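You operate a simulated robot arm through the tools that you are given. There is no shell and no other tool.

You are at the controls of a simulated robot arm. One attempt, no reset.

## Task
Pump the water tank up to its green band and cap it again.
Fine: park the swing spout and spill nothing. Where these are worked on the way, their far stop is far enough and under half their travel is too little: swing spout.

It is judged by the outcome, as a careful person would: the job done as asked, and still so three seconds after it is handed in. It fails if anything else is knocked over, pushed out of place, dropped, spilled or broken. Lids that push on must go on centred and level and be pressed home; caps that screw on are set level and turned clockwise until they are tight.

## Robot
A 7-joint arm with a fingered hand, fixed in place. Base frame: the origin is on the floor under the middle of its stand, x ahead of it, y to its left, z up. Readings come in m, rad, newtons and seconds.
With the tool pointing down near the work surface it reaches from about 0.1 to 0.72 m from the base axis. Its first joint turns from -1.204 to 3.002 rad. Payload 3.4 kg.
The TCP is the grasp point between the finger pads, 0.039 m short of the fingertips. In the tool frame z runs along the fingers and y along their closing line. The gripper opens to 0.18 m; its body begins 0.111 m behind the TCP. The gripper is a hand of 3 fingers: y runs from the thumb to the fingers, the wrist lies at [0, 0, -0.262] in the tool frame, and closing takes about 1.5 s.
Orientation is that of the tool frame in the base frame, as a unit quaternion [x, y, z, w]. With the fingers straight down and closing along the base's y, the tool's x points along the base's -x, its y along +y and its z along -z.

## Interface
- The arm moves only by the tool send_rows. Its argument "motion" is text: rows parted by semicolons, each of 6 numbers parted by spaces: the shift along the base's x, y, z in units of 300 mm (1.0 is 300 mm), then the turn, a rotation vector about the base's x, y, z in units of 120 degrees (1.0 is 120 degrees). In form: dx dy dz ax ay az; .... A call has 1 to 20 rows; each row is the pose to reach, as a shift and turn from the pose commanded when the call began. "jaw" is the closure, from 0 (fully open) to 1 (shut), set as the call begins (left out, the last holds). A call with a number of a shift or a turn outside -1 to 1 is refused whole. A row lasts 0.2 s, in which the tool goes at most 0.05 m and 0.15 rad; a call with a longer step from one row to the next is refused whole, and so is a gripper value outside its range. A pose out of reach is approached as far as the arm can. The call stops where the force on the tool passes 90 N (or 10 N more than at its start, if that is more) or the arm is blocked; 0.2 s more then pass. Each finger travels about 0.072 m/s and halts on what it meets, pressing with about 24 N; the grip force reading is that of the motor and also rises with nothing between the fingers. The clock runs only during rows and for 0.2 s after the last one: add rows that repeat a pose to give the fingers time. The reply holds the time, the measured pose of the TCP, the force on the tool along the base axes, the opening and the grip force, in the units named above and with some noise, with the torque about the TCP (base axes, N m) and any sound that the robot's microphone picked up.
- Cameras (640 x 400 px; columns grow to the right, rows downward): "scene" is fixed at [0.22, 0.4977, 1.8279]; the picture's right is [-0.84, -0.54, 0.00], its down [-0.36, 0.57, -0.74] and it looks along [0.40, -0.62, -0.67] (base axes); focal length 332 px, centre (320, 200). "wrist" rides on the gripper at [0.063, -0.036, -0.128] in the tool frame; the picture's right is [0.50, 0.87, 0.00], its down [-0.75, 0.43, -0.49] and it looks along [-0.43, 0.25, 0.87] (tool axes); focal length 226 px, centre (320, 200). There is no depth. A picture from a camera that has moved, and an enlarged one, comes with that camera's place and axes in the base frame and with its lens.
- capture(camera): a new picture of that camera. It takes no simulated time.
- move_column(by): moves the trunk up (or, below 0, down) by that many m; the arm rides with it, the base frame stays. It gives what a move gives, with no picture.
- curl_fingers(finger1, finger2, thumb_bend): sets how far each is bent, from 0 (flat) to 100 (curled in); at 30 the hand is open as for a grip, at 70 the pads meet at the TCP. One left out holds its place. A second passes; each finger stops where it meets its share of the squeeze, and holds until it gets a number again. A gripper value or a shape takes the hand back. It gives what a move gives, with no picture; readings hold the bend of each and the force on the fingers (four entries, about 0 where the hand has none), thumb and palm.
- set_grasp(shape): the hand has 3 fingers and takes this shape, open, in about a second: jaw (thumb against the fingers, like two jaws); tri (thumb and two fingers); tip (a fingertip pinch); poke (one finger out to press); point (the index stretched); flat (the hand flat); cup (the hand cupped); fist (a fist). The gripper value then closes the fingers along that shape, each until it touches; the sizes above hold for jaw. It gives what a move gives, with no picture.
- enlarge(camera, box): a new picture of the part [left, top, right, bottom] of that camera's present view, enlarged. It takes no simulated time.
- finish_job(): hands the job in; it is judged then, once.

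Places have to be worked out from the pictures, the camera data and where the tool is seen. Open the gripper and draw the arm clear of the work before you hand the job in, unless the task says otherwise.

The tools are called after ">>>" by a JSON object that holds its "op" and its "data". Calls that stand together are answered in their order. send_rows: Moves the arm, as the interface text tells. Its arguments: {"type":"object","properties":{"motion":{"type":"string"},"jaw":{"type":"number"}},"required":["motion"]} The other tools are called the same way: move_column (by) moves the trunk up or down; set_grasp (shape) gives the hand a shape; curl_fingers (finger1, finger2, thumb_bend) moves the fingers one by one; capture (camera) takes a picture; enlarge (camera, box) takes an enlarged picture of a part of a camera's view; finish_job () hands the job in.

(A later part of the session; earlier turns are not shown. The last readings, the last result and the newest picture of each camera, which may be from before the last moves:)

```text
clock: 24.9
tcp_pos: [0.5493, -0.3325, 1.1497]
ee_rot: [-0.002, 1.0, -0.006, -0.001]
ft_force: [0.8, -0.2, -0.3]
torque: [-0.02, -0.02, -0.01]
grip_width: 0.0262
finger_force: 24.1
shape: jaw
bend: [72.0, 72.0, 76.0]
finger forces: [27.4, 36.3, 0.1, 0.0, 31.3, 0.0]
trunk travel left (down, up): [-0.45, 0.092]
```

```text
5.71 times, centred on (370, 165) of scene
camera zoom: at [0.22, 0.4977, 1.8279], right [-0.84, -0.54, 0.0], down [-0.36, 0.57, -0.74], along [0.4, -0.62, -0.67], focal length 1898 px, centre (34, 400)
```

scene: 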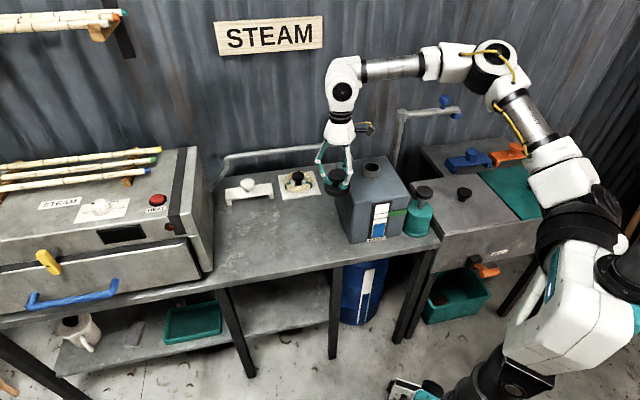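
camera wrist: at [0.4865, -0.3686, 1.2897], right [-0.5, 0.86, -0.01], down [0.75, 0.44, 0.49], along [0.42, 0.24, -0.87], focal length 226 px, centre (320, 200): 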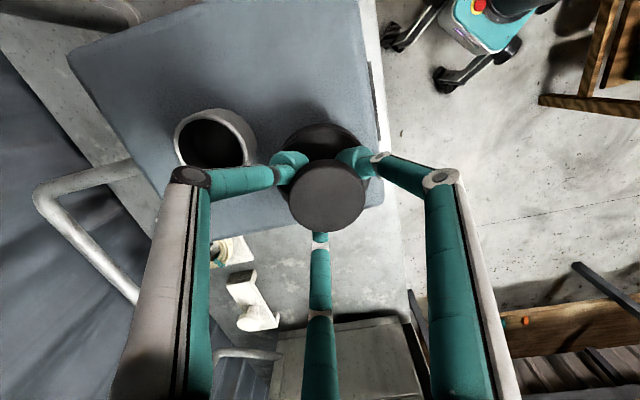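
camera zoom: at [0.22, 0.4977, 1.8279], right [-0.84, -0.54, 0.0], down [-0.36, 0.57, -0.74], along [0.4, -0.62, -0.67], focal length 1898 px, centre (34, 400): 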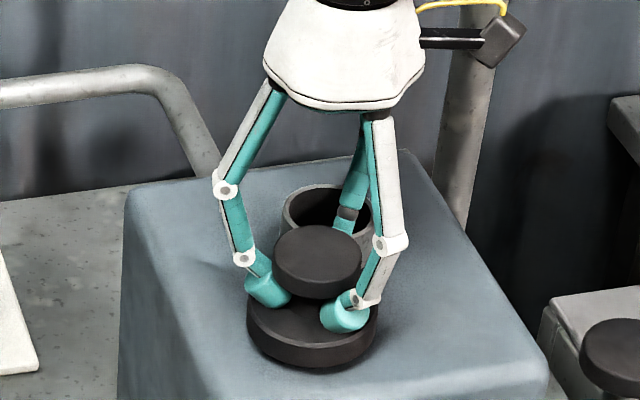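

No contact force yet; continuing down in small steps.

>>> {"op": "send_rows", "data": {"motion": "0 0 -0.008 0 0 0; 0 0 -0.016 0 0 0; 0 0 -0.016 0 0 0"}}

>>> {"op": "enlarge", "data": {"camera": "scene", "box": [320, 130, 420, 200]}}

```text
clock: 25.7
tcp_pos: [0.548, -0.332, 1.1444]
ee_rot: [-0.003, 1.0, -0.005, -0.001]
ft_force: [-0.3, 0.7, 0.2]
torque: [0.01, 0.01, 0.01]
grip_width: 0.0259
finger_force: 23.8
shape: jaw
bend: [72.0, 72.0, 76.0]
finger forces: [27.2, 36.3, 0.1, 0.0, 31.4, 0.0]
trunk travel left (down, up): [-0.45, 0.092]
```

```text
5.71 times, centred on (370, 165) of scene
camera zoom: at [0.22, 0.4977, 1.8279], right [-0.84, -0.54, 0.0], down [-0.36, 0.57, -0.74], along [0.4, -0.62, -0.67], focal length 1898 px, centre (34, 400)
```

zoom: 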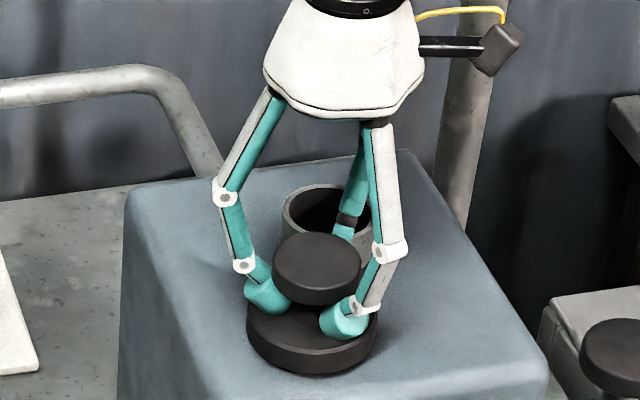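

Still free. A few more millimetres down.

>>> {"op": "send_rows", "data": {"motion": "0 0 -0.008 0 0 0; 0 0 -0.016 0 0 0; 0 0 -0.016 0 0 0"}}

>>> {"op": "enlarge", "data": {"camera": "scene", "box": [320, 130, 420, 200]}}

>>> {"op": "capture", "data": {"camera": "wrist"}}

```text
clock: 26.5
tcp_pos: [0.5479, -0.3328, 1.1395]
ee_rot: [-0.002, 1.0, -0.006, 0.0]
ft_force: [0.8, -0.2, 0.5]
torque: [-0.03, 0.02, -0.03]
grip_width: 0.0262
finger_force: 24.4
shape: jaw
bend: [72.0, 72.0, 76.0]
finger forces: [27.4, 36.3, 0.0, 0.0, 31.3, 0.0]
trunk travel left (down, up): [-0.45, 0.092]
```

```text
5.71 times, centred on (370, 165) of scene
camera zoom: at [0.22, 0.4977, 1.8279], right [-0.84, -0.54, 0.0], down [-0.36, 0.57, -0.74], along [0.4, -0.62, -0.67], focal length 1898 px, centre (34, 400)
```

zoom: 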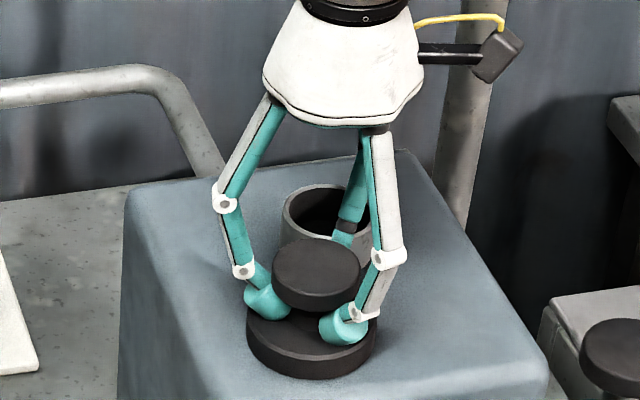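

```text
taken
camera wrist: at [0.4864, -0.3688, 1.2696], right [-0.5, 0.86, -0.01], down [0.75, 0.44, 0.49], along [0.42, 0.24, -0.87], focal length 226 px, centre (320, 200)
```

wrist: 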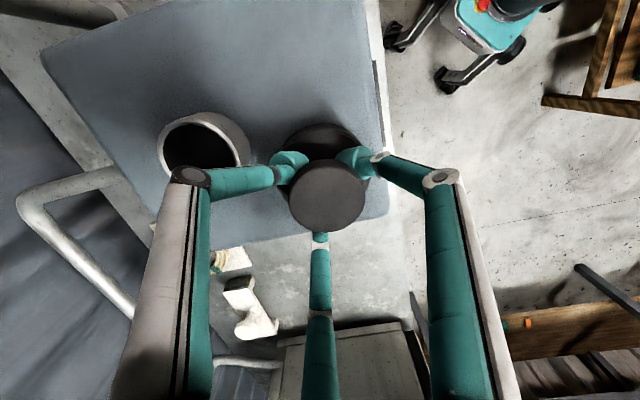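

Still no contact; the shadow gap is closing. Two more small steps.

>>> {"op": "send_rows", "data": {"motion": "0 0 -0.008 0 0 0; 0 0 -0.016 0 0 0; 0 0 -0.016 0 0 0"}}

>>> {"op": "enlarge", "data": {"camera": "scene", "box": [340, 150, 400, 200]}}

```text
clock: 27.3
tcp_pos: [0.5484, -0.332, 1.1375]
ee_rot: [-0.002, 1.0, -0.005, 0.0]
ft_force: [-0.2, -1.8, 15.3]
torque: [0.56, -0.09, -0.03]
grip_width: 0.0276
finger_force: 24.0
shape: jaw
bend: [72.0, 72.0, 76.0]
finger forces: [29.8, 35.8, 0.1, 0.0, 35.4, 0.0]
trunk travel left (down, up): [-0.45, 0.092]
```

```text
8.00 times, centred on (370, 175) of scene
camera zoom: at [0.22, 0.4977, 1.8279], right [-0.84, -0.54, 0.0], down [-0.36, 0.57, -0.74], along [0.4, -0.62, -0.67], focal length 2658 px, centre (-80, 400)
```

zoom: 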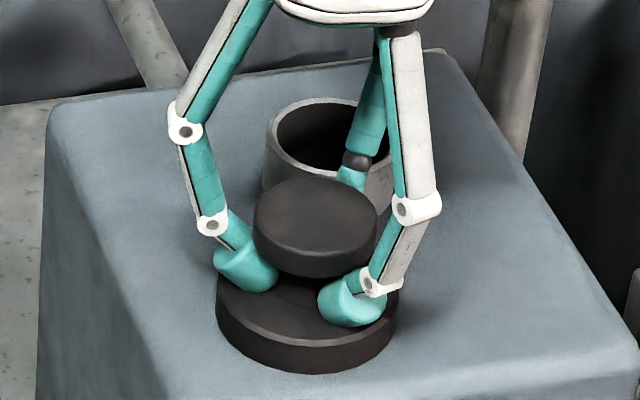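

Contact at 15 N: the lid rests on the tank top. I open the fingers just enough to clear the knob (about 0.085 m), easing off slightly.

>>> {"op": "send_rows", "data": {"motion": "0 0 0.008 0 0 0; 0 0 0.008 0 0 0; 0 0 0.008 0 0 0; 0 0 0.008 0 0 0; 0 0 0.008 0 0 0", "jaw": 0.53}}

>>> {"op": "capture", "data": {"camera": "wrist"}}

>>> {"op": "enlarge", "data": {"camera": "scene", "box": [340, 150, 400, 200]}}

```text
clock: 28.5
tcp_pos: [0.5489, -0.3324, 1.1382]
ee_rot: [-0.002, 1.0, -0.005, -0.001]
ft_force: [0.0, -0.9, 0.0]
torque: [-0.01, 0.01, -0.04]
grip_width: 0.0837
finger_force: 0.1
shape: jaw
bend: [71.0, 71.0, 73.0]
finger forces: [0.1, 0.0, 0.0, 0.1, 0.0, 0.0]
trunk travel left (down, up): [-0.45, 0.092]
```

```text
taken
camera wrist: at [0.4866, -0.3688, 1.2673], right [-0.5, 0.86, -0.01], down [0.75, 0.44, 0.49], along [0.42, 0.24, -0.87], focal length 226 px, centre (320, 200)
```

wrist: 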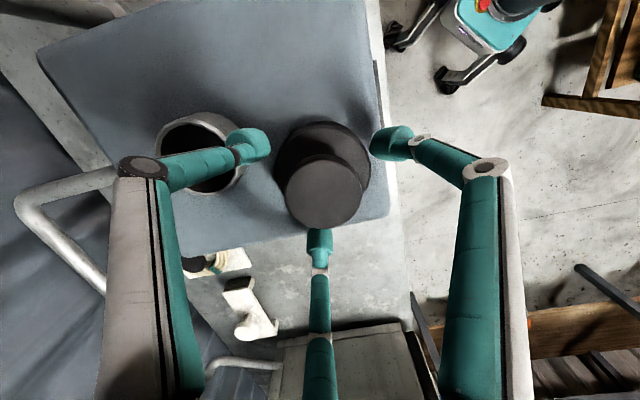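

```text
8.00 times, centred on (370, 175) of scene
camera zoom: at [0.22, 0.4977, 1.8279], right [-0.84, -0.54, 0.0], down [-0.36, 0.57, -0.74], along [0.4, -0.62, -0.67], focal length 2658 px, centre (-80, 400)
```

zoom: 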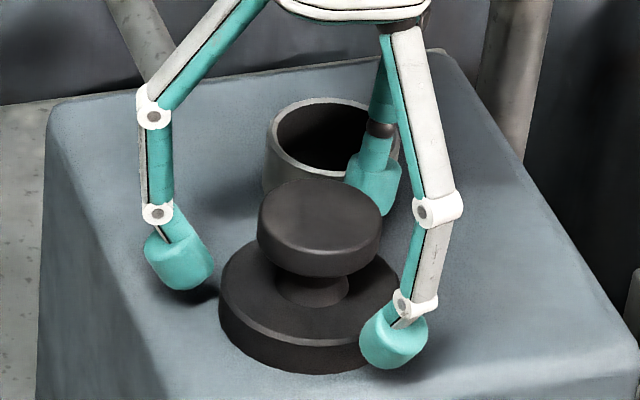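

The lid sits flat and free on the tank top. Rising straight up, then I'll look at the spout.

>>> {"op": "send_rows", "data": {"motion": "0 0 0.05 0 0 0; 0 0 0.15 0 0 0; 0 0 0.28 0 0 0; 0 0 0.42 0 0 0; 0 0 0.56 0 0 0; 0 0 0.6 0 0 0"}}

>>> {"op": "capture", "data": {"camera": "wrist"}}

>>> {"op": "enlarge", "data": {"camera": "scene", "box": [310, 80, 470, 250]}}

```text
clock: 29.9
tcp_pos: [0.5486, -0.3332, 1.3191]
ee_rot: [-0.002, 1.0, -0.005, 0.0]
ft_force: [-0.1, 0.6, -0.4]
torque: [-0.01, 0.0, 0.0]
grip_width: 0.084
finger_force: 0.1
shape: jaw
bend: [71.0, 71.0, 73.0]
finger forces: [0.0, 0.0, 0.1, 0.1, 0.0, 0.0]
trunk travel left (down, up): [-0.45, 0.092]
```

```text
taken
camera wrist: at [0.4865, -0.3692, 1.4482], right [-0.5, 0.86, -0.01], down [0.75, 0.44, 0.49], along [0.42, 0.24, -0.87], focal length 226 px, centre (320, 200)
```

wrist: 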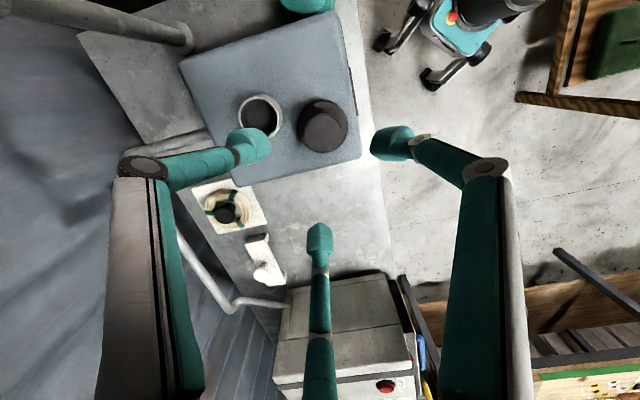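

```text
2.35 times, centred on (390, 165) of scene
camera zoom: at [0.22, 0.4977, 1.8279], right [-0.84, -0.54, 0.0], down [-0.36, 0.57, -0.74], along [0.4, -0.62, -0.67], focal length 782 px, centre (155, 282)
```

zoom: 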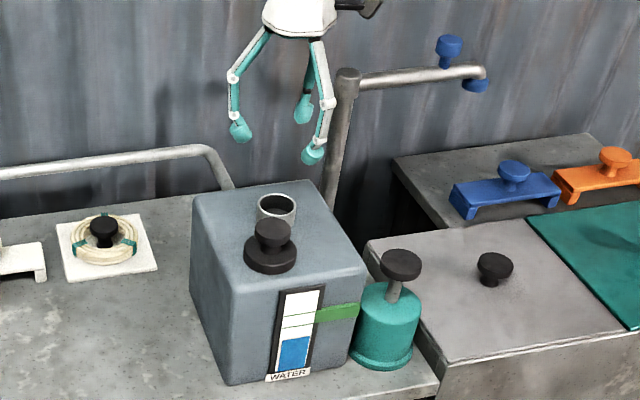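

Lid stable. Now toward the swing spout: moving high toward its knob at about (0.466,-0.774, top 1.27) to see how far the arm reaches with the tool down.

>>> {"op": "send_rows", "data": {"motion": "-0.025 -0.1 0.06 0 0 0; -0.05 -0.22 0.12 0 0 0; -0.08 -0.34 0.18 0 0 0; -0.11 -0.46 0.24 0 0 0; -0.14 -0.58 0.3 0 0 0; -0.17 -0.71 0.33 0 0 0; -0.2 -0.83 0.33 0 0 0; -0.22 -0.95 0.33 0 0 0; -0.22 -0.95 0.33 0 0 0", "jaw": 0.3}}

>>> {"op": "capture", "data": {"camera": "wrist"}}

>>> {"op": "capture", "data": {"camera": "scene"}}

```text
clock: 31.9
tcp_pos: [0.4829, -0.6184, 1.417]
ee_rot: [-0.003, 1.0, -0.005, 0.0]
ft_force: [-0.8, 0.4, -0.1]
torque: [0.0, 0.01, -0.01]
grip_width: 0.1257
finger_force: 0.0
shape: jaw
bend: [63.0, 63.0, 63.0]
finger forces: [0.0, 0.0, 0.0, 0.0, 0.0, 0.0]
trunk travel left (down, up): [-0.45, 0.092]
```

```text
taken
camera wrist: at [0.4204, -0.6548, 1.5463], right [-0.5, 0.86, -0.01], down [0.75, 0.44, 0.49], along [0.42, 0.24, -0.87], focal length 226 px, centre (320, 200)
```

wrist: 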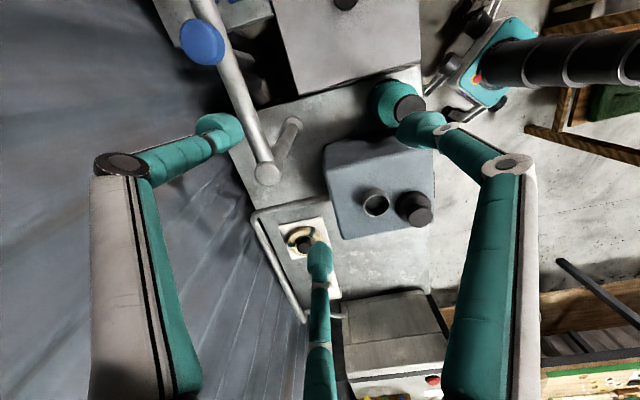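

```text
taken
```

scene: 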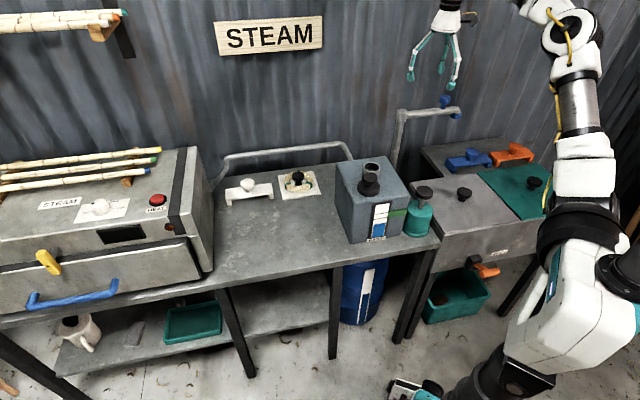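

Both views put the spout knob at about (0.461,-0.773), top z≈1.268, post near (0.58,-0.665). I move to above the knob, keeping fingertips above it.

>>> {"op": "send_rows", "data": {"motion": "-0.018 -0.12 -0.04 0 0 0; -0.036 -0.24 -0.08 0 0 0; -0.055 -0.36 -0.12 0 0 0; -0.073 -0.5 -0.16 0 0 0; -0.073 -0.5 -0.16 0 0 0", "jaw": 0.3}}

>>> {"op": "capture", "data": {"camera": "wrist"}}

>>> {"op": "capture", "data": {"camera": "scene"}}

```text
clock: 33.1
tcp_pos: [0.455, -0.7497, 1.3569]
ee_rot: [-0.004, 1.0, -0.006, -0.003]
ft_force: [0.6, -0.8, 0.2]
torque: [-0.03, 0.01, 0.01]
grip_width: 0.1259
finger_force: 0.0
shape: jaw
bend: [63.0, 63.0, 63.0]
finger forces: [0.0, 0.1, 0.0, 0.0, 0.1, 0.0]
out of reach, approached as far as the arm can: row 3, 4, 5
trunk travel left (down, up): [-0.45, 0.092]
```

```text
taken
camera wrist: at [0.3928, -0.7861, 1.4874], right [-0.51, 0.86, -0.01], down [0.75, 0.45, 0.48], along [0.42, 0.24, -0.88], focal length 226 px, centre (320, 200)
```

wrist: 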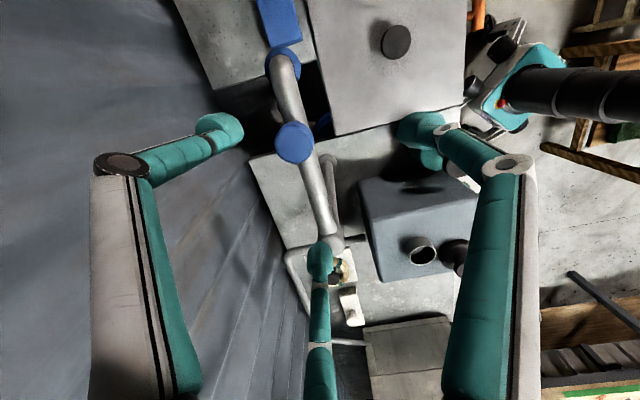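

```text
taken
```

scene: 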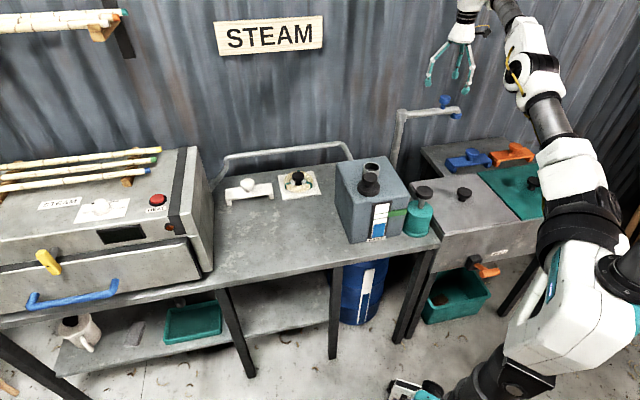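

The arm nearly reaches (0.877 m out) with the tool straight down, but not quite at the knob's height. I'll back off slightly and tilt the hand 25° outward with 42° yaw so the thumb goes on the wall side of the spout tube.

>>> {"op": "send_rows", "data": {"motion": "-0.005 0.017 0.016 -0.0283 -0.011 0.0492; -0.009 0.033 0.031 -0.0567 -0.0219 0.0984; -0.014 0.05 0.047 -0.085 -0.0329 0.1476; -0.019 0.067 0.063 -0.1133 -0.0438 0.1968; -0.024 0.084 0.079 -0.1416 -0.0548 0.246; -0.028 0.1 0.094 -0.17 -0.0657 0.2952; -0.033 0.117 0.11 -0.1983 -0.0767 0.3444; -0.033 0.117 0.11 -0.1983 -0.0767 0.3444", "jaw": 0.5}}

>>> {"op": "capture", "data": {"camera": "wrist"}}

>>> {"op": "capture", "data": {"camera": "scene"}}

```text
clock: 34.9
tcp_pos: [0.4431, -0.7129, 1.3868]
ee_rot: [-0.353, 0.909, -0.207, 0.078]
ft_force: [-0.4, -0.5, 0.0]
torque: [0.02, 0.03, -0.03]
grip_width: 0.0904
finger_force: 0.1
shape: jaw
bend: [71.0, 71.0, 72.0]
finger forces: [0.1, 0.0, 0.1, 0.1, 0.0, 0.0]
trunk travel left (down, up): [-0.45, 0.092]
```

```text
taken
camera wrist: at [0.3808, -0.7394, 1.5192], right [-0.9, 0.24, -0.37], down [0.15, 0.96, 0.25], along [0.42, 0.17, -0.89], focal length 226 px, centre (320, 200)
```

wrist: 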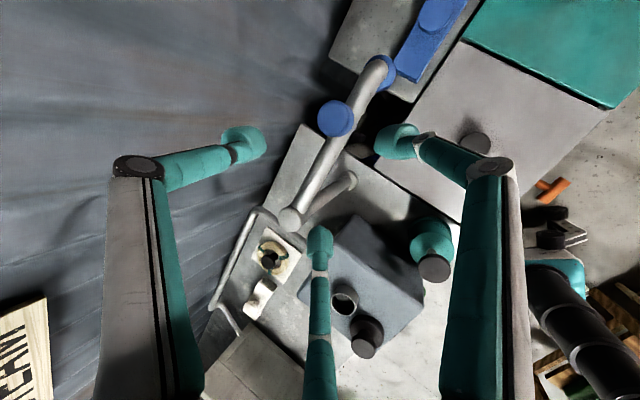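

```text
taken
```

scene: 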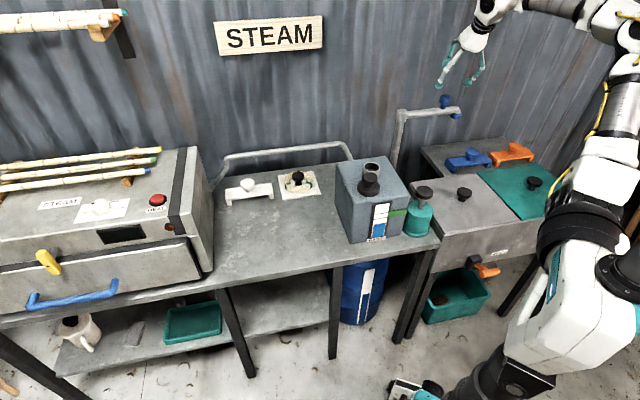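

Reached cleanly. Refined: knob near (0.458,-0.776), post near (0.574,-0.666). I move over the knob with the hand a little wider, still above it.

>>> {"op": "send_rows", "data": {"motion": "0.013 -0.07 -0.05 0 0 0; 0.026 -0.14 -0.1 0 0 0; 0.039 -0.197 -0.14 0 0 0; 0.039 -0.197 -0.14 0 0 0", "jaw": 0.38}}

>>> {"op": "capture", "data": {"camera": "wrist"}}

>>> {"op": "enlarge", "data": {"camera": "scene", "box": [400, 30, 500, 140]}}

```text
clock: 35.9
tcp_pos: [0.4519, -0.7714, 1.3449]
ee_rot: [-0.352, 0.91, -0.207, 0.079]
ft_force: [0.2, -0.3, -0.3]
torque: [0.01, 0.01, 0.01]
grip_width: 0.1112
finger_force: 0.0
shape: jaw
bend: [68.0, 68.0, 68.0]
finger forces: [0.0, 0.0, 0.0, 0.0, 0.0, 0.1]
trunk travel left (down, up): [-0.45, 0.092]
```

```text
taken
camera wrist: at [0.3907, -0.7981, 1.4782], right [-0.9, 0.24, -0.37], down [0.15, 0.96, 0.25], along [0.42, 0.17, -0.89], focal length 226 px, centre (320, 200)
```

wrist: 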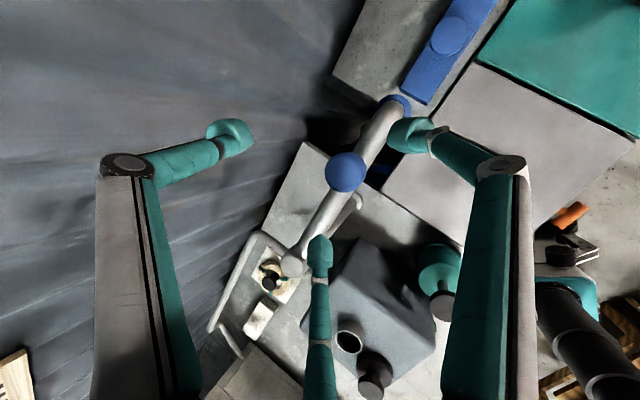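

```text
3.64 times, centred on (450, 85) of scene
camera zoom: at [0.22, 0.4977, 1.8279], right [-0.84, -0.54, 0.0], down [-0.36, 0.57, -0.74], along [0.4, -0.62, -0.67], focal length 1208 px, centre (-153, 618)
```

zoom: 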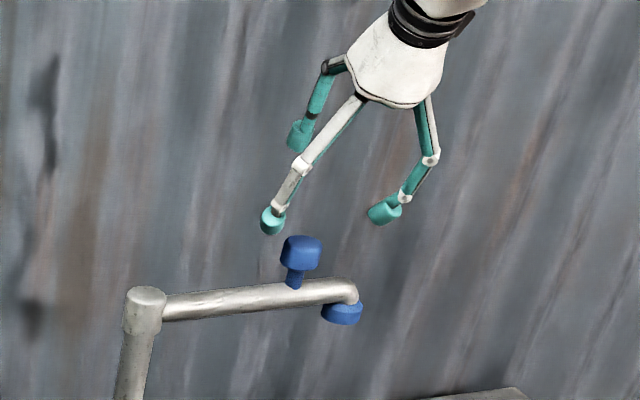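

Knob now judged at (0.456,-0.779). The three fingers are 120° apart, so tips must stay above the tube (top ≈1.222); I lower to TCP z≈1.27 around the knob with the hand wide, then cage it.

>>> {"op": "send_rows", "data": {"motion": "-0.001 -0.002 -0.08 0 0 0; -0.002 -0.005 -0.16 0 0 0; -0.003 -0.008 -0.21 0 0 0; -0.003 -0.008 -0.25 0 0 0; -0.003 -0.008 -0.25 0 0 0"}}

>>> {"op": "capture", "data": {"camera": "wrist"}}

>>> {"op": "enlarge", "data": {"camera": "scene", "box": [400, 50, 500, 140]}}

```text
clock: 37.1
tcp_pos: [0.4507, -0.7752, 1.2707]
ee_rot: [-0.352, 0.909, -0.208, 0.08]
ft_force: [1.3, 0.2, -0.7]
torque: [0.01, -0.01, 0.01]
grip_width: 0.1113
finger_force: 0.1
shape: jaw
bend: [68.0, 68.0, 68.0]
finger forces: [0.0, 0.0, 0.0, 0.0, 0.0, 0.0]
trunk travel left (down, up): [-0.45, 0.092]
```

```text
taken
camera wrist: at [0.3895, -0.8012, 1.4026], right [-0.9, 0.24, -0.37], down [0.15, 0.95, 0.25], along [0.42, 0.17, -0.89], focal length 226 px, centre (320, 200)
```

wrist: 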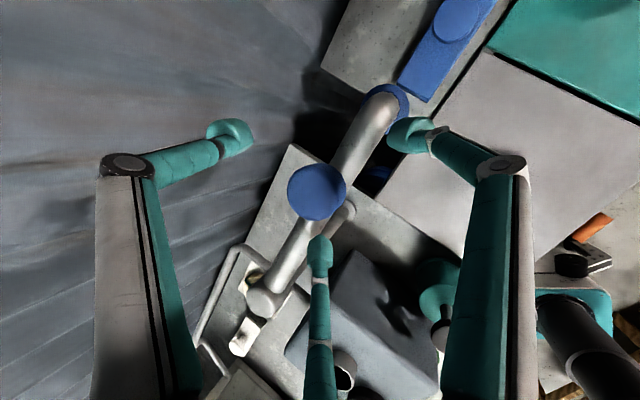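

```text
4.44 times, centred on (450, 95) of scene
camera zoom: at [0.22, 0.4977, 1.8279], right [-0.84, -0.54, 0.0], down [-0.36, 0.57, -0.74], along [0.4, -0.62, -0.67], focal length 1477 px, centre (-258, 667)
```

zoom: 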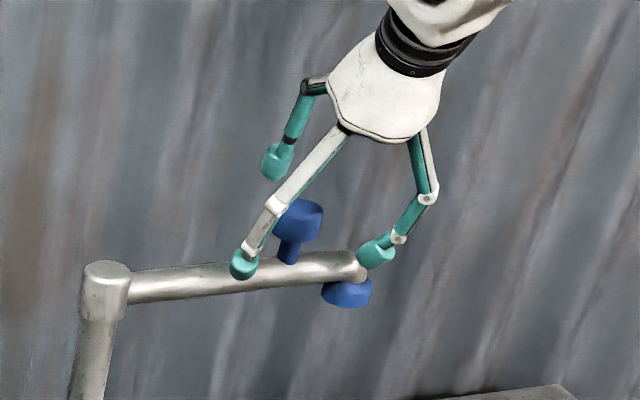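

The knob is centred between the fingers. Closing to cage it closely.

>>> {"op": "send_rows", "data": {"motion": "0 0 0 0 0 0; 0 0 0 0 0 0; 0 0 0 0 0 0; 0 0 0 0 0 0; 0 0 0 0 0 0", "jaw": 0.73}}

>>> {"op": "capture", "data": {"camera": "wrist"}}

>>> {"op": "enlarge", "data": {"camera": "scene", "box": [400, 50, 500, 140]}}

```text
clock: 38.3
tcp_pos: [0.4512, -0.7753, 1.2706]
ee_rot: [-0.352, 0.91, -0.205, 0.079]
ft_force: [-0.3, -0.2, 1.3]
torque: [0.01, -0.04, -0.02]
grip_width: 0.049
finger_force: 0.1
shape: jaw
bend: [72.0, 72.0, 74.0]
finger forces: [0.0, 0.1, 0.1, 0.1, 0.1, 0.0]
trunk travel left (down, up): [-0.45, 0.092]
```

```text
taken
camera wrist: at [0.3896, -0.8013, 1.4026], right [-0.9, 0.24, -0.37], down [0.15, 0.95, 0.26], along [0.42, 0.17, -0.89], focal length 226 px, centre (320, 200)
```

wrist: 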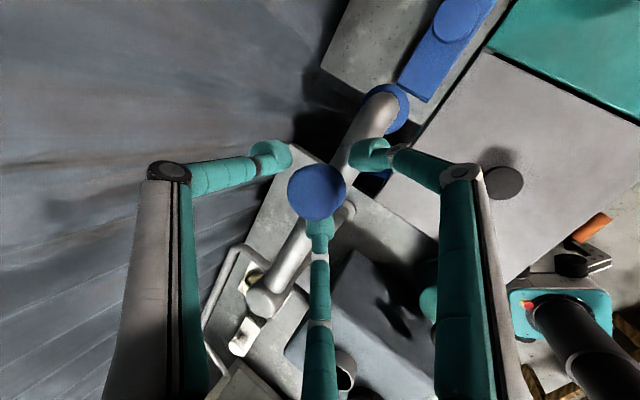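

```text
4.44 times, centred on (450, 95) of scene
camera zoom: at [0.22, 0.4977, 1.8279], right [-0.84, -0.54, 0.0], down [-0.36, 0.57, -0.74], along [0.4, -0.62, -0.67], focal length 1477 px, centre (-258, 667)
```

zoom: 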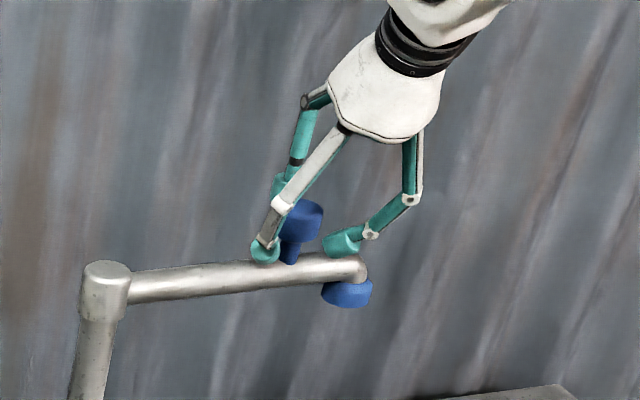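

The fingers surround the knob without pressing. Now I swing the first 30° along the arc about the post, turning the hand with it and easing the tilt.

>>> {"op": "send_rows", "data": {"motion": "-0.029 0.035 0 0.0130 0.0103 -0.0416; -0.055 0.072 0 0.0268 0.0195 -0.0832; -0.077 0.111 0 0.0412 0.0284 -0.1249; -0.096 0.153 0 0.0567 0.0349 -0.1663; -0.111 0.196 0 0.073 0.0408 -0.2078; -0.122 0.240 0 0.0899 0.0461 -0.2492; -0.122 0.240 0 0.0899 0.0461 -0.2492"}}

>>> {"op": "capture", "data": {"camera": "wrist"}}

>>> {"op": "enlarge", "data": {"camera": "scene", "box": [390, 50, 500, 140]}}

```text
clock: 39.9
tcp_pos: [0.4139, -0.7033, 1.2698]
ee_rot: [-0.106, 0.987, -0.117, 0.011]
ft_force: [0.6, -0.6, -0.4]
torque: [-0.01, 0.02, -0.02]
grip_width: 0.0493
finger_force: 0.1
shape: jaw
bend: [72.0, 72.0, 74.0]
finger forces: [0.1, 0.0, 0.1, 0.1, 0.1, 0.1]
trunk travel left (down, up): [-0.45, 0.092]
```

```text
taken
camera wrist: at [0.3537, -0.7219, 1.4041], right [-0.67, 0.72, -0.2], down [0.62, 0.69, 0.37], along [0.41, 0.12, -0.91], focal length 226 px, centre (320, 200)
```

wrist: 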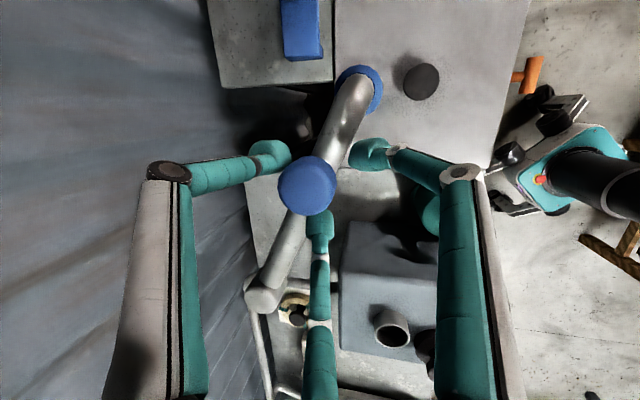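

```text
4.44 times, centred on (445, 95) of scene
camera zoom: at [0.22, 0.4977, 1.8279], right [-0.84, -0.54, 0.0], down [-0.36, 0.57, -0.74], along [0.4, -0.62, -0.67], focal length 1477 px, centre (-236, 667)
```

zoom: 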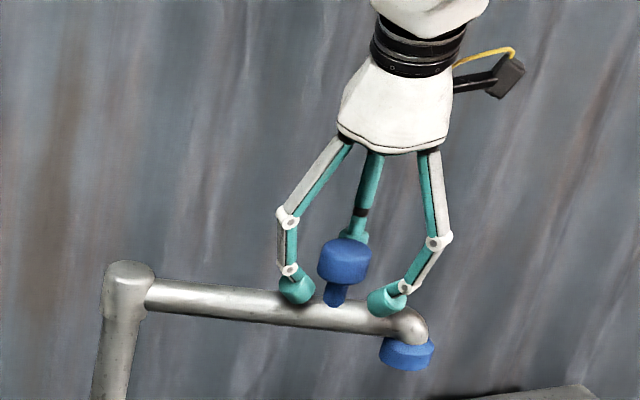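

The spout swings freely with almost no force, now around 195°. Continuing the arc to about 144° while bringing the hand upright.

>>> {"op": "send_rows", "data": {"motion": "-0.007 0.041 0 0.019 -0.0012 -0.042; -0.012 0.088 0 0.038 -0.0024 -0.084; -0.013 0.136 0 0.057 -0.0036 -0.126; -0.010 0.183 0 0.0761 -0.0048 -0.168; -0.003 0.230 0 0.0951 -0.006 -0.21; 0.008 0.276 0 0.1141 -0.0072 -0.252; 0.024 0.321 0 0.1141 -0.0072 -0.252; 0.043 0.365 0 0.1141 -0.0072 -0.252; 0.065 0.406 0 0.1141 -0.0072 -0.252; 0.092 0.446 0 0.1141 -0.0072 -0.252; 0.092 0.446 0 0.1141 -0.0072 -0.252"}}

>>> {"op": "capture", "data": {"camera": "wrist"}}

>>> {"op": "enlarge", "data": {"camera": "scene", "box": [350, 50, 480, 200]}}

```text
clock: 42.3
tcp_pos: [0.4424, -0.5691, 1.271]
ee_rot: [0.159, 0.987, 0.0, 0.0]
ft_force: [-0.7, 0.4, -0.4]
torque: [0.01, 0.01, 0.04]
grip_width: 0.0492
finger_force: 0.0
shape: jaw
bend: [72.0, 72.0, 74.0]
finger forces: [0.0, 0.0, 0.0, 0.0, 0.1, 0.0]
trunk travel left (down, up): [-0.45, 0.092]
```

```text
taken
camera wrist: at [0.3705, -0.5843, 1.4], right [-0.21, 0.98, 0.0], down [0.85, 0.18, 0.49], along [0.48, 0.1, -0.87], focal length 226 px, centre (320, 200)
```

wrist: 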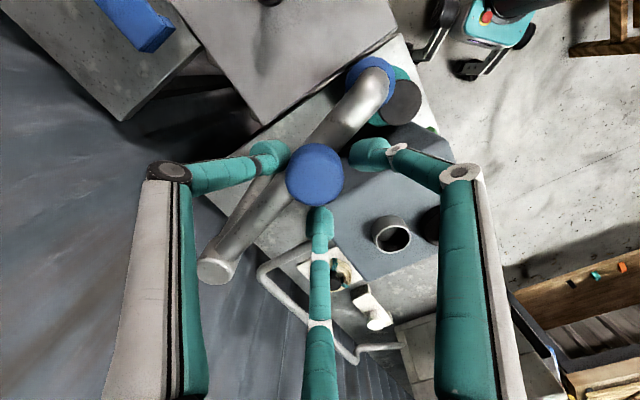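

```text
2.67 times, centred on (415, 125) of scene
camera zoom: at [0.22, 0.4977, 1.8279], right [-0.84, -0.54, 0.0], down [-0.36, 0.57, -0.74], along [0.4, -0.62, -0.67], focal length 886 px, centre (67, 400)
```

zoom: 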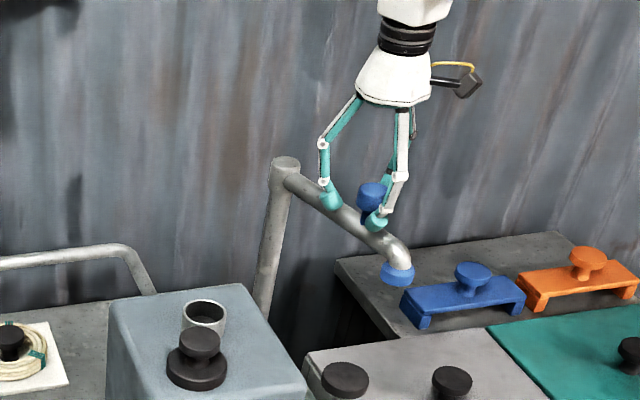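

The spout follows nicely and is near 148°. Continuing the arc toward the tank neck, turning the hand slightly along.

>>> {"op": "send_rows", "data": {"motion": "0.030 0.037 0 0 0 -0.0333; 0.063 0.071 0 0 0 -0.0667; 0.098 0.103 0 0 0 -0.1; 0.137 0.131 0 0 0 -0.1333; 0.177 0.156 0 0 0 -0.1667; 0.22 0.177 0 0 0 -0.2; 0.264 0.194 0 0 0 -0.2333; 0.31 0.207 0 0 0 -0.2667; 0.31 0.207 0 0 0 -0.2667"}}

>>> {"op": "capture", "data": {"camera": "wrist"}}

>>> {"op": "enlarge", "data": {"camera": "scene", "box": [330, 70, 450, 210]}}

```text
clock: 44.3
tcp_pos: [0.5345, -0.507, 1.2701]
ee_rot: [0.424, 0.906, -0.001, -0.001]
ft_force: [0.3, 0.4, -0.2]
torque: [-0.03, -0.03, -0.04]
grip_width: 0.049
finger_force: 0.0
shape: jaw
bend: [72.0, 72.0, 74.0]
finger forces: [0.0, 0.0, 0.0, 0.1, 0.3, 0.1]
trunk travel left (down, up): [-0.45, 0.092]
```

```text
taken
camera wrist: at [0.4666, -0.483, 1.3996], right [0.34, 0.94, 0.0], down [0.82, -0.3, 0.49], along [0.46, -0.17, -0.87], focal length 226 px, centre (320, 200)
```

wrist: 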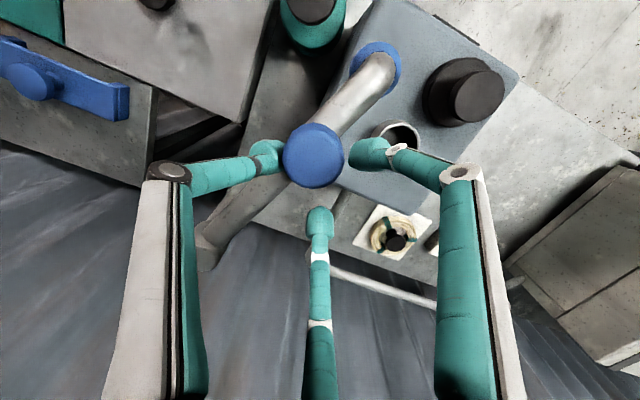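

```text
2.86 times, centred on (390, 140) of scene
camera zoom: at [0.22, 0.4977, 1.8279], right [-0.84, -0.54, 0.0], down [-0.36, 0.57, -0.74], along [0.4, -0.62, -0.67], focal length 949 px, centre (120, 371)
```

zoom: 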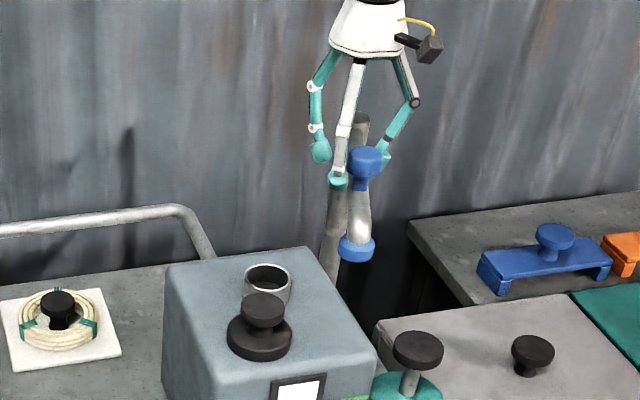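

The knob has slid toward the gap between thumb and finger, so I'll re-centre the hand over it (at about (0.506,-0.502)) and then grip it firmly.

>>> {"op": "send_rows", "data": {"motion": "-0.05 0.008 0 0 0 0; -0.095 0.015 0 0 0 0; -0.095 0.015 0 0 0 0"}}

>>> {"op": "capture", "data": {"camera": "wrist"}}

```text
clock: 45.1
tcp_pos: [0.5069, -0.503, 1.2706]
ee_rot: [0.423, 0.906, -0.002, 0.0]
ft_force: [1.1, 0.2, -0.8]
torque: [-0.01, 0.02, -0.04]
grip_width: 0.0488
finger_force: 0.0
shape: jaw
bend: [72.0, 72.0, 74.0]
finger forces: [0.0, 0.0, 0.0, 0.0, 0.1, 0.0]
trunk travel left (down, up): [-0.45, 0.092]
```

```text
taken
camera wrist: at [0.4394, -0.4779, 1.3992], right [0.34, 0.94, 0.0], down [0.82, -0.3, 0.49], along [0.46, -0.17, -0.87], focal length 226 px, centre (320, 200)
```

wrist: 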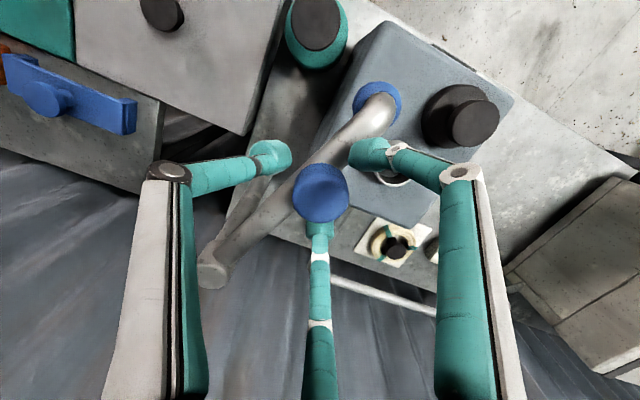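

Knob centred again. Closing to grip it.

>>> {"op": "send_rows", "data": {"motion": "0 0 0 0 0 0; 0 0 0 0 0 0; 0 0 0 0 0 0; 0 0 0 0 0 0", "jaw": 1}}

>>> {"op": "capture", "data": {"camera": "wrist"}}

>>> {"op": "enlarge", "data": {"camera": "scene", "box": [330, 70, 450, 210]}}

```text
clock: 46.1
tcp_pos: [0.507, -0.5031, 1.2686]
ee_rot: [0.425, 0.905, -0.001, -0.002]
ft_force: [-2.3, 1.7, -17.2]
torque: [0.02, 0.19, -0.1]
grip_width: 0.0218
finger_force: 24.0
shape: jaw
bend: [71.0, 72.0, 73.0]
finger forces: [21.6, 21.2, 0.0, 0.1, 21.6, 0.0]
trunk travel left (down, up): [-0.45, 0.092]
```

```text
taken
camera wrist: at [0.4389, -0.4787, 1.3978], right [0.34, 0.94, 0.0], down [0.82, -0.3, 0.49], along [0.46, -0.17, -0.87], focal length 226 px, centre (320, 200)
```

wrist: 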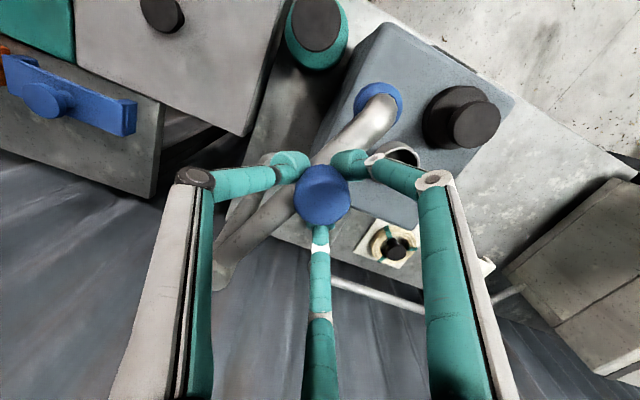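

```text
2.86 times, centred on (390, 140) of scene
camera zoom: at [0.22, 0.4977, 1.8279], right [-0.84, -0.54, 0.0], down [-0.36, 0.57, -0.74], along [0.4, -0.62, -0.67], focal length 949 px, centre (120, 371)
```

zoom: 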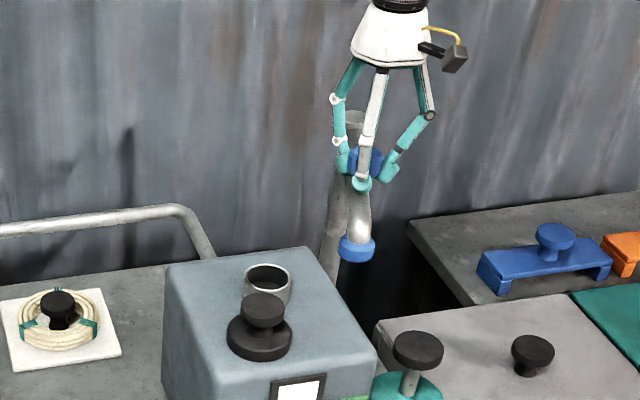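

Gripped. Circle fit gives the pivot at (0.572,-0.658), radius 0.168; now I drag the knob from 112° to about 88°, which should bring the nozzle over the neck.

>>> {"op": "send_rows", "data": {"motion": "0.046 0.017 0 0 0 -0.0417; 0.093 0.029 0 0 0 -0.0833; 0.141 0.038 0 0 0 -0.125; 0.19 0.042 0 0 0 -0.1667; 0.238 0.042 0 0 0 -0.2083; 0.238 0.042 0 0 0 -0.2083"}}

>>> {"op": "capture", "data": {"camera": "wrist"}}

>>> {"op": "enlarge", "data": {"camera": "scene", "box": [330, 70, 450, 210]}}

```text
clock: 47.5
tcp_pos: [0.5786, -0.4877, 1.2686]
ee_rot: [0.609, 0.793, -0.002, -0.004]
ft_force: [-9.1, 16.0, -24.4]
torque: [0.4, 0.29, -0.2]
grip_width: 0.0204
finger_force: 23.7
shape: jaw
bend: [71.0, 72.0, 72.0]
finger forces: [24.0, 22.4, 0.0, 0.0, 26.4, 0.0]
trunk travel left (down, up): [-0.45, 0.092]
```

```text
taken
camera wrist: at [0.5278, -0.4375, 1.3983], right [0.71, 0.71, 0.0], down [0.62, -0.62, 0.49], along [0.34, -0.35, -0.87], focal length 226 px, centre (320, 200)
```

wrist: 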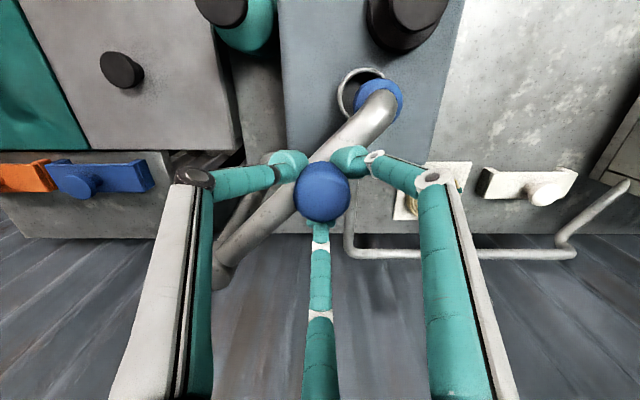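

```text
2.86 times, centred on (390, 140) of scene
camera zoom: at [0.22, 0.4977, 1.8279], right [-0.84, -0.54, 0.0], down [-0.36, 0.57, -0.74], along [0.4, -0.62, -0.67], focal length 949 px, centre (120, 371)
```

zoom: 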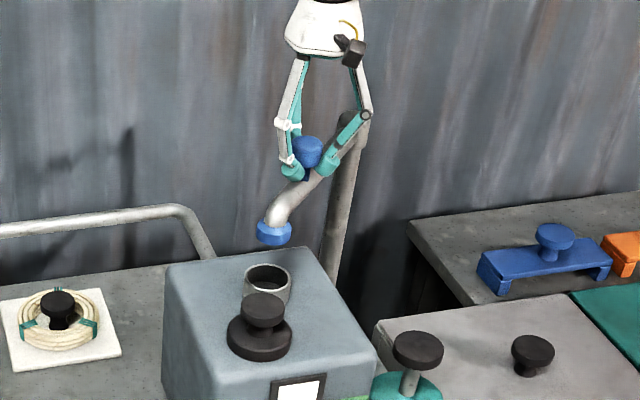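

By both cameras the nozzle is now within about 5 mm of being over the neck. I nudge a few degrees more to feel whether this is the far stop.

>>> {"op": "send_rows", "data": {"motion": "0.015 -0.003 0 0 0 -0.0125; 0.03 -0.006 0 0 0 -0.025; 0.03 -0.006 0 0 0 -0.025"}}

>>> {"op": "capture", "data": {"camera": "wrist"}}

>>> {"op": "enlarge", "data": {"camera": "scene", "box": [330, 70, 450, 210]}}

```text
clock: 48.3
tcp_pos: [0.5837, -0.4884, 1.269]
ee_rot: [0.63, 0.777, -0.002, -0.005]
ft_force: [-22.0, 21.0, -27.6]
torque: [0.5, 0.62, -0.41]
grip_width: 0.0204
finger_force: 24.1
shape: jaw
bend: [71.0, 72.0, 71.0]
finger forces: [24.4, 22.2, 0.0, 0.0, 30.0, 0.1]
trunk travel left (down, up): [-0.45, 0.092]
```

```text
taken
camera wrist: at [0.5359, -0.4363, 1.3986], right [0.74, 0.67, -0.01], down [0.59, -0.65, 0.48], along [0.32, -0.36, -0.88], focal length 226 px, centre (320, 200)
```

wrist: 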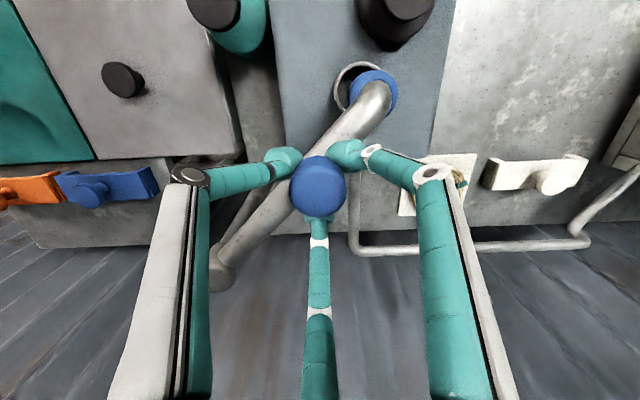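

```text
2.86 times, centred on (390, 140) of scene
camera zoom: at [0.22, 0.4977, 1.8279], right [-0.84, -0.54, 0.0], down [-0.36, 0.57, -0.74], along [0.4, -0.62, -0.67], focal length 949 px, centre (120, 371)
```

zoom: 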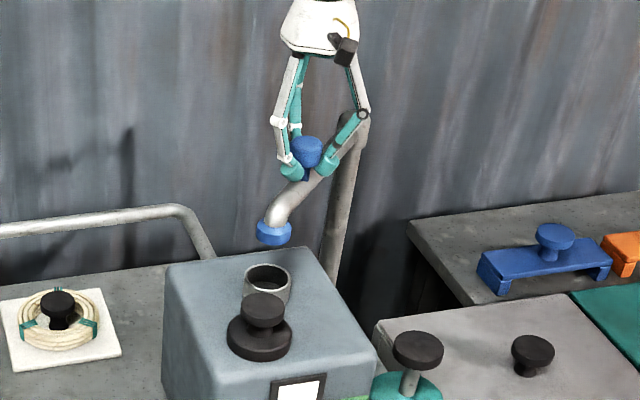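

The spout didn't move further and the force rose: this is the far stop, with the nozzle over the neck. I relax the push, open the hand and lift clear.

>>> {"op": "send_rows", "data": {"motion": "-0.02 0.004 0 0 0 0; -0.02 0.004 0 0 0 0; -0.02 0.004 0 0 0 0; -0.02 0.004 0 0 0 0; -0.02 0.004 0 0 0 0", "jaw": 0.4}}

>>> {"op": "capture", "data": {"camera": "wrist"}}

```text
clock: 49.5
tcp_pos: [0.5817, -0.4905, 1.2703]
ee_rot: [0.631, 0.775, 0.0, 0.0]
ft_force: [-0.3, -1.4, -0.1]
torque: [-0.01, -0.02, 0.04]
grip_width: 0.1077
finger_force: 0.0
shape: jaw
bend: [69.0, 69.0, 69.0]
finger forces: [0.0, 0.1, 0.1, 0.0, 0.0, 0.0]
trunk travel left (down, up): [-0.45, 0.092]
```

```text
taken
camera wrist: at [0.5331, -0.4377, 1.3999], right [0.75, 0.67, 0.0], down [0.58, -0.65, 0.49], along [0.33, -0.37, -0.87], focal length 226 px, centre (320, 200)
```

wrist: 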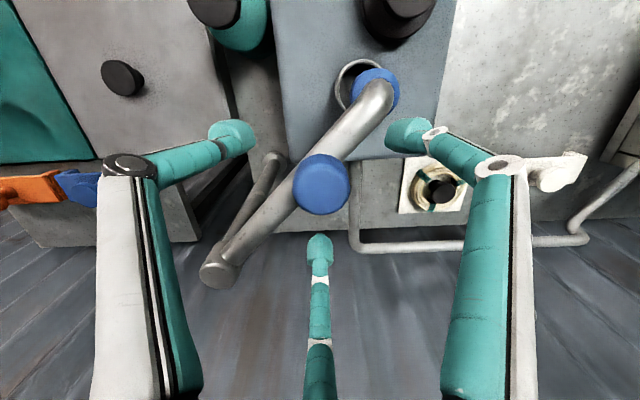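

Spout sits at its far stop, free of the hand. I lift, then go to above the pump knob at about (0.388,-0.465), turning to a yaw that keeps fingers away from the tank.

>>> {"op": "send_rows", "data": {"motion": "0 0 0.1 0 0 0; 0 0 0.2 0 0 0; 0 0 0.3 0 0 0; -0.108 0.014 0.3 0 0 0.046; -0.216 0.028 0.3 0 0 0.092; -0.324 0.043 0.3 0 0 0.138; -0.432 0.057 0.28 0 0 0.184; -0.54 0.071 0.2 0 0 0.23; -0.647 0.085 0.1 0 0 0.275; -0.647 0.085 0.0 0 0 0.275; -0.647 0.085 0.0 0 0 0.275", "jaw": 0.4}}

>>> {"op": "capture", "data": {"camera": "wrist"}}

>>> {"op": "capture", "data": {"camera": "scene"}}

>>> {"op": "enlarge", "data": {"camera": "scene", "box": [350, 190, 440, 250]}}

```text
clock: 51.9
tcp_pos: [0.3853, -0.4654, 1.2707]
ee_rot: [0.384, 0.923, 0.0, 0.0]
ft_force: [-0.5, -0.3, 0.1]
torque: [0.0, -0.01, 0.04]
grip_width: 0.1075
finger_force: 0.1
shape: jaw
bend: [69.0, 69.0, 69.0]
finger forces: [0.0, 0.1, 0.0, 0.0, 0.1, 0.0]
trunk travel left (down, up): [-0.45, 0.092]
```

```text
taken
camera wrist: at [0.316, -0.4472, 1.3996], right [0.26, 0.97, 0.0], down [0.84, -0.23, 0.49], along [0.47, -0.13, -0.87], focal length 226 px, centre (320, 200)
```

wrist: 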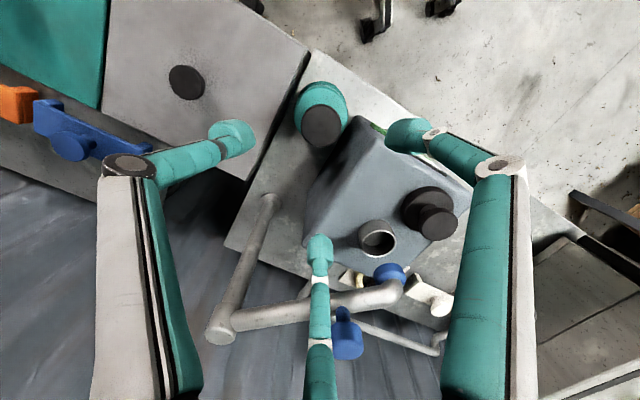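

```text
taken
```

scene: 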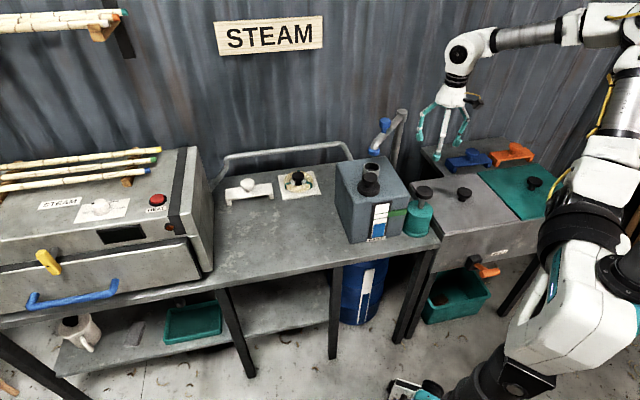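

```text
6.67 times, centred on (395, 220) of scene
camera zoom: at [0.22, 0.4977, 1.8279], right [-0.84, -0.54, 0.0], down [-0.36, 0.57, -0.74], along [0.4, -0.62, -0.67], focal length 2215 px, centre (-180, 67)
```

zoom: 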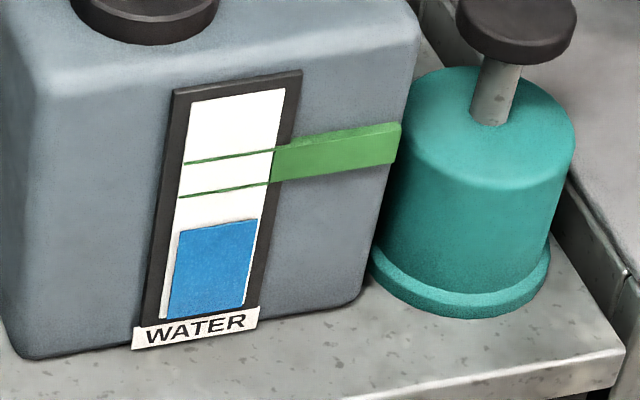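

Hand is above the pump. Before pumping I check the nozzle-over-neck alignment closely.

>>> {"op": "enlarge", "data": {"camera": "scene", "box": [335, 105, 425, 195]}}

>>> {"op": "enlarge", "data": {"camera": "wrist", "box": [300, 170, 480, 320]}}

```text
4.44 times, centred on (380, 150) of scene
camera zoom: at [0.22, 0.4977, 1.8279], right [-0.84, -0.54, 0.0], down [-0.36, 0.57, -0.74], along [0.4, -0.62, -0.67], focal length 1477 px, centre (53, 422)
```

zoom: 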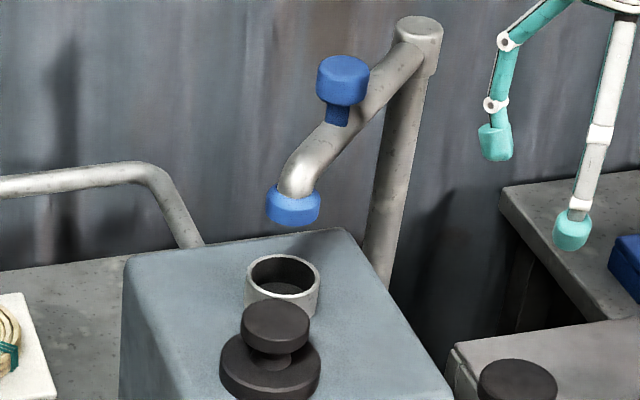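

```text
2.67 times, centred on (390, 245) of wrist
camera zoom: at [0.316, -0.4472, 1.3996], right [0.26, 0.97, 0.0], down [0.84, -0.23, 0.49], along [0.47, -0.13, -0.87], focal length 603 px, centre (133, 80)
```

zoom: 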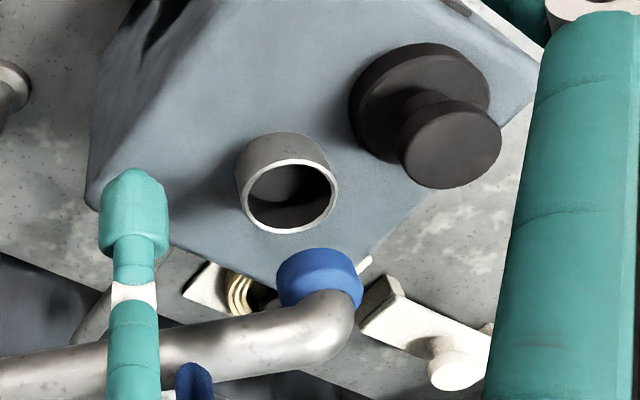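

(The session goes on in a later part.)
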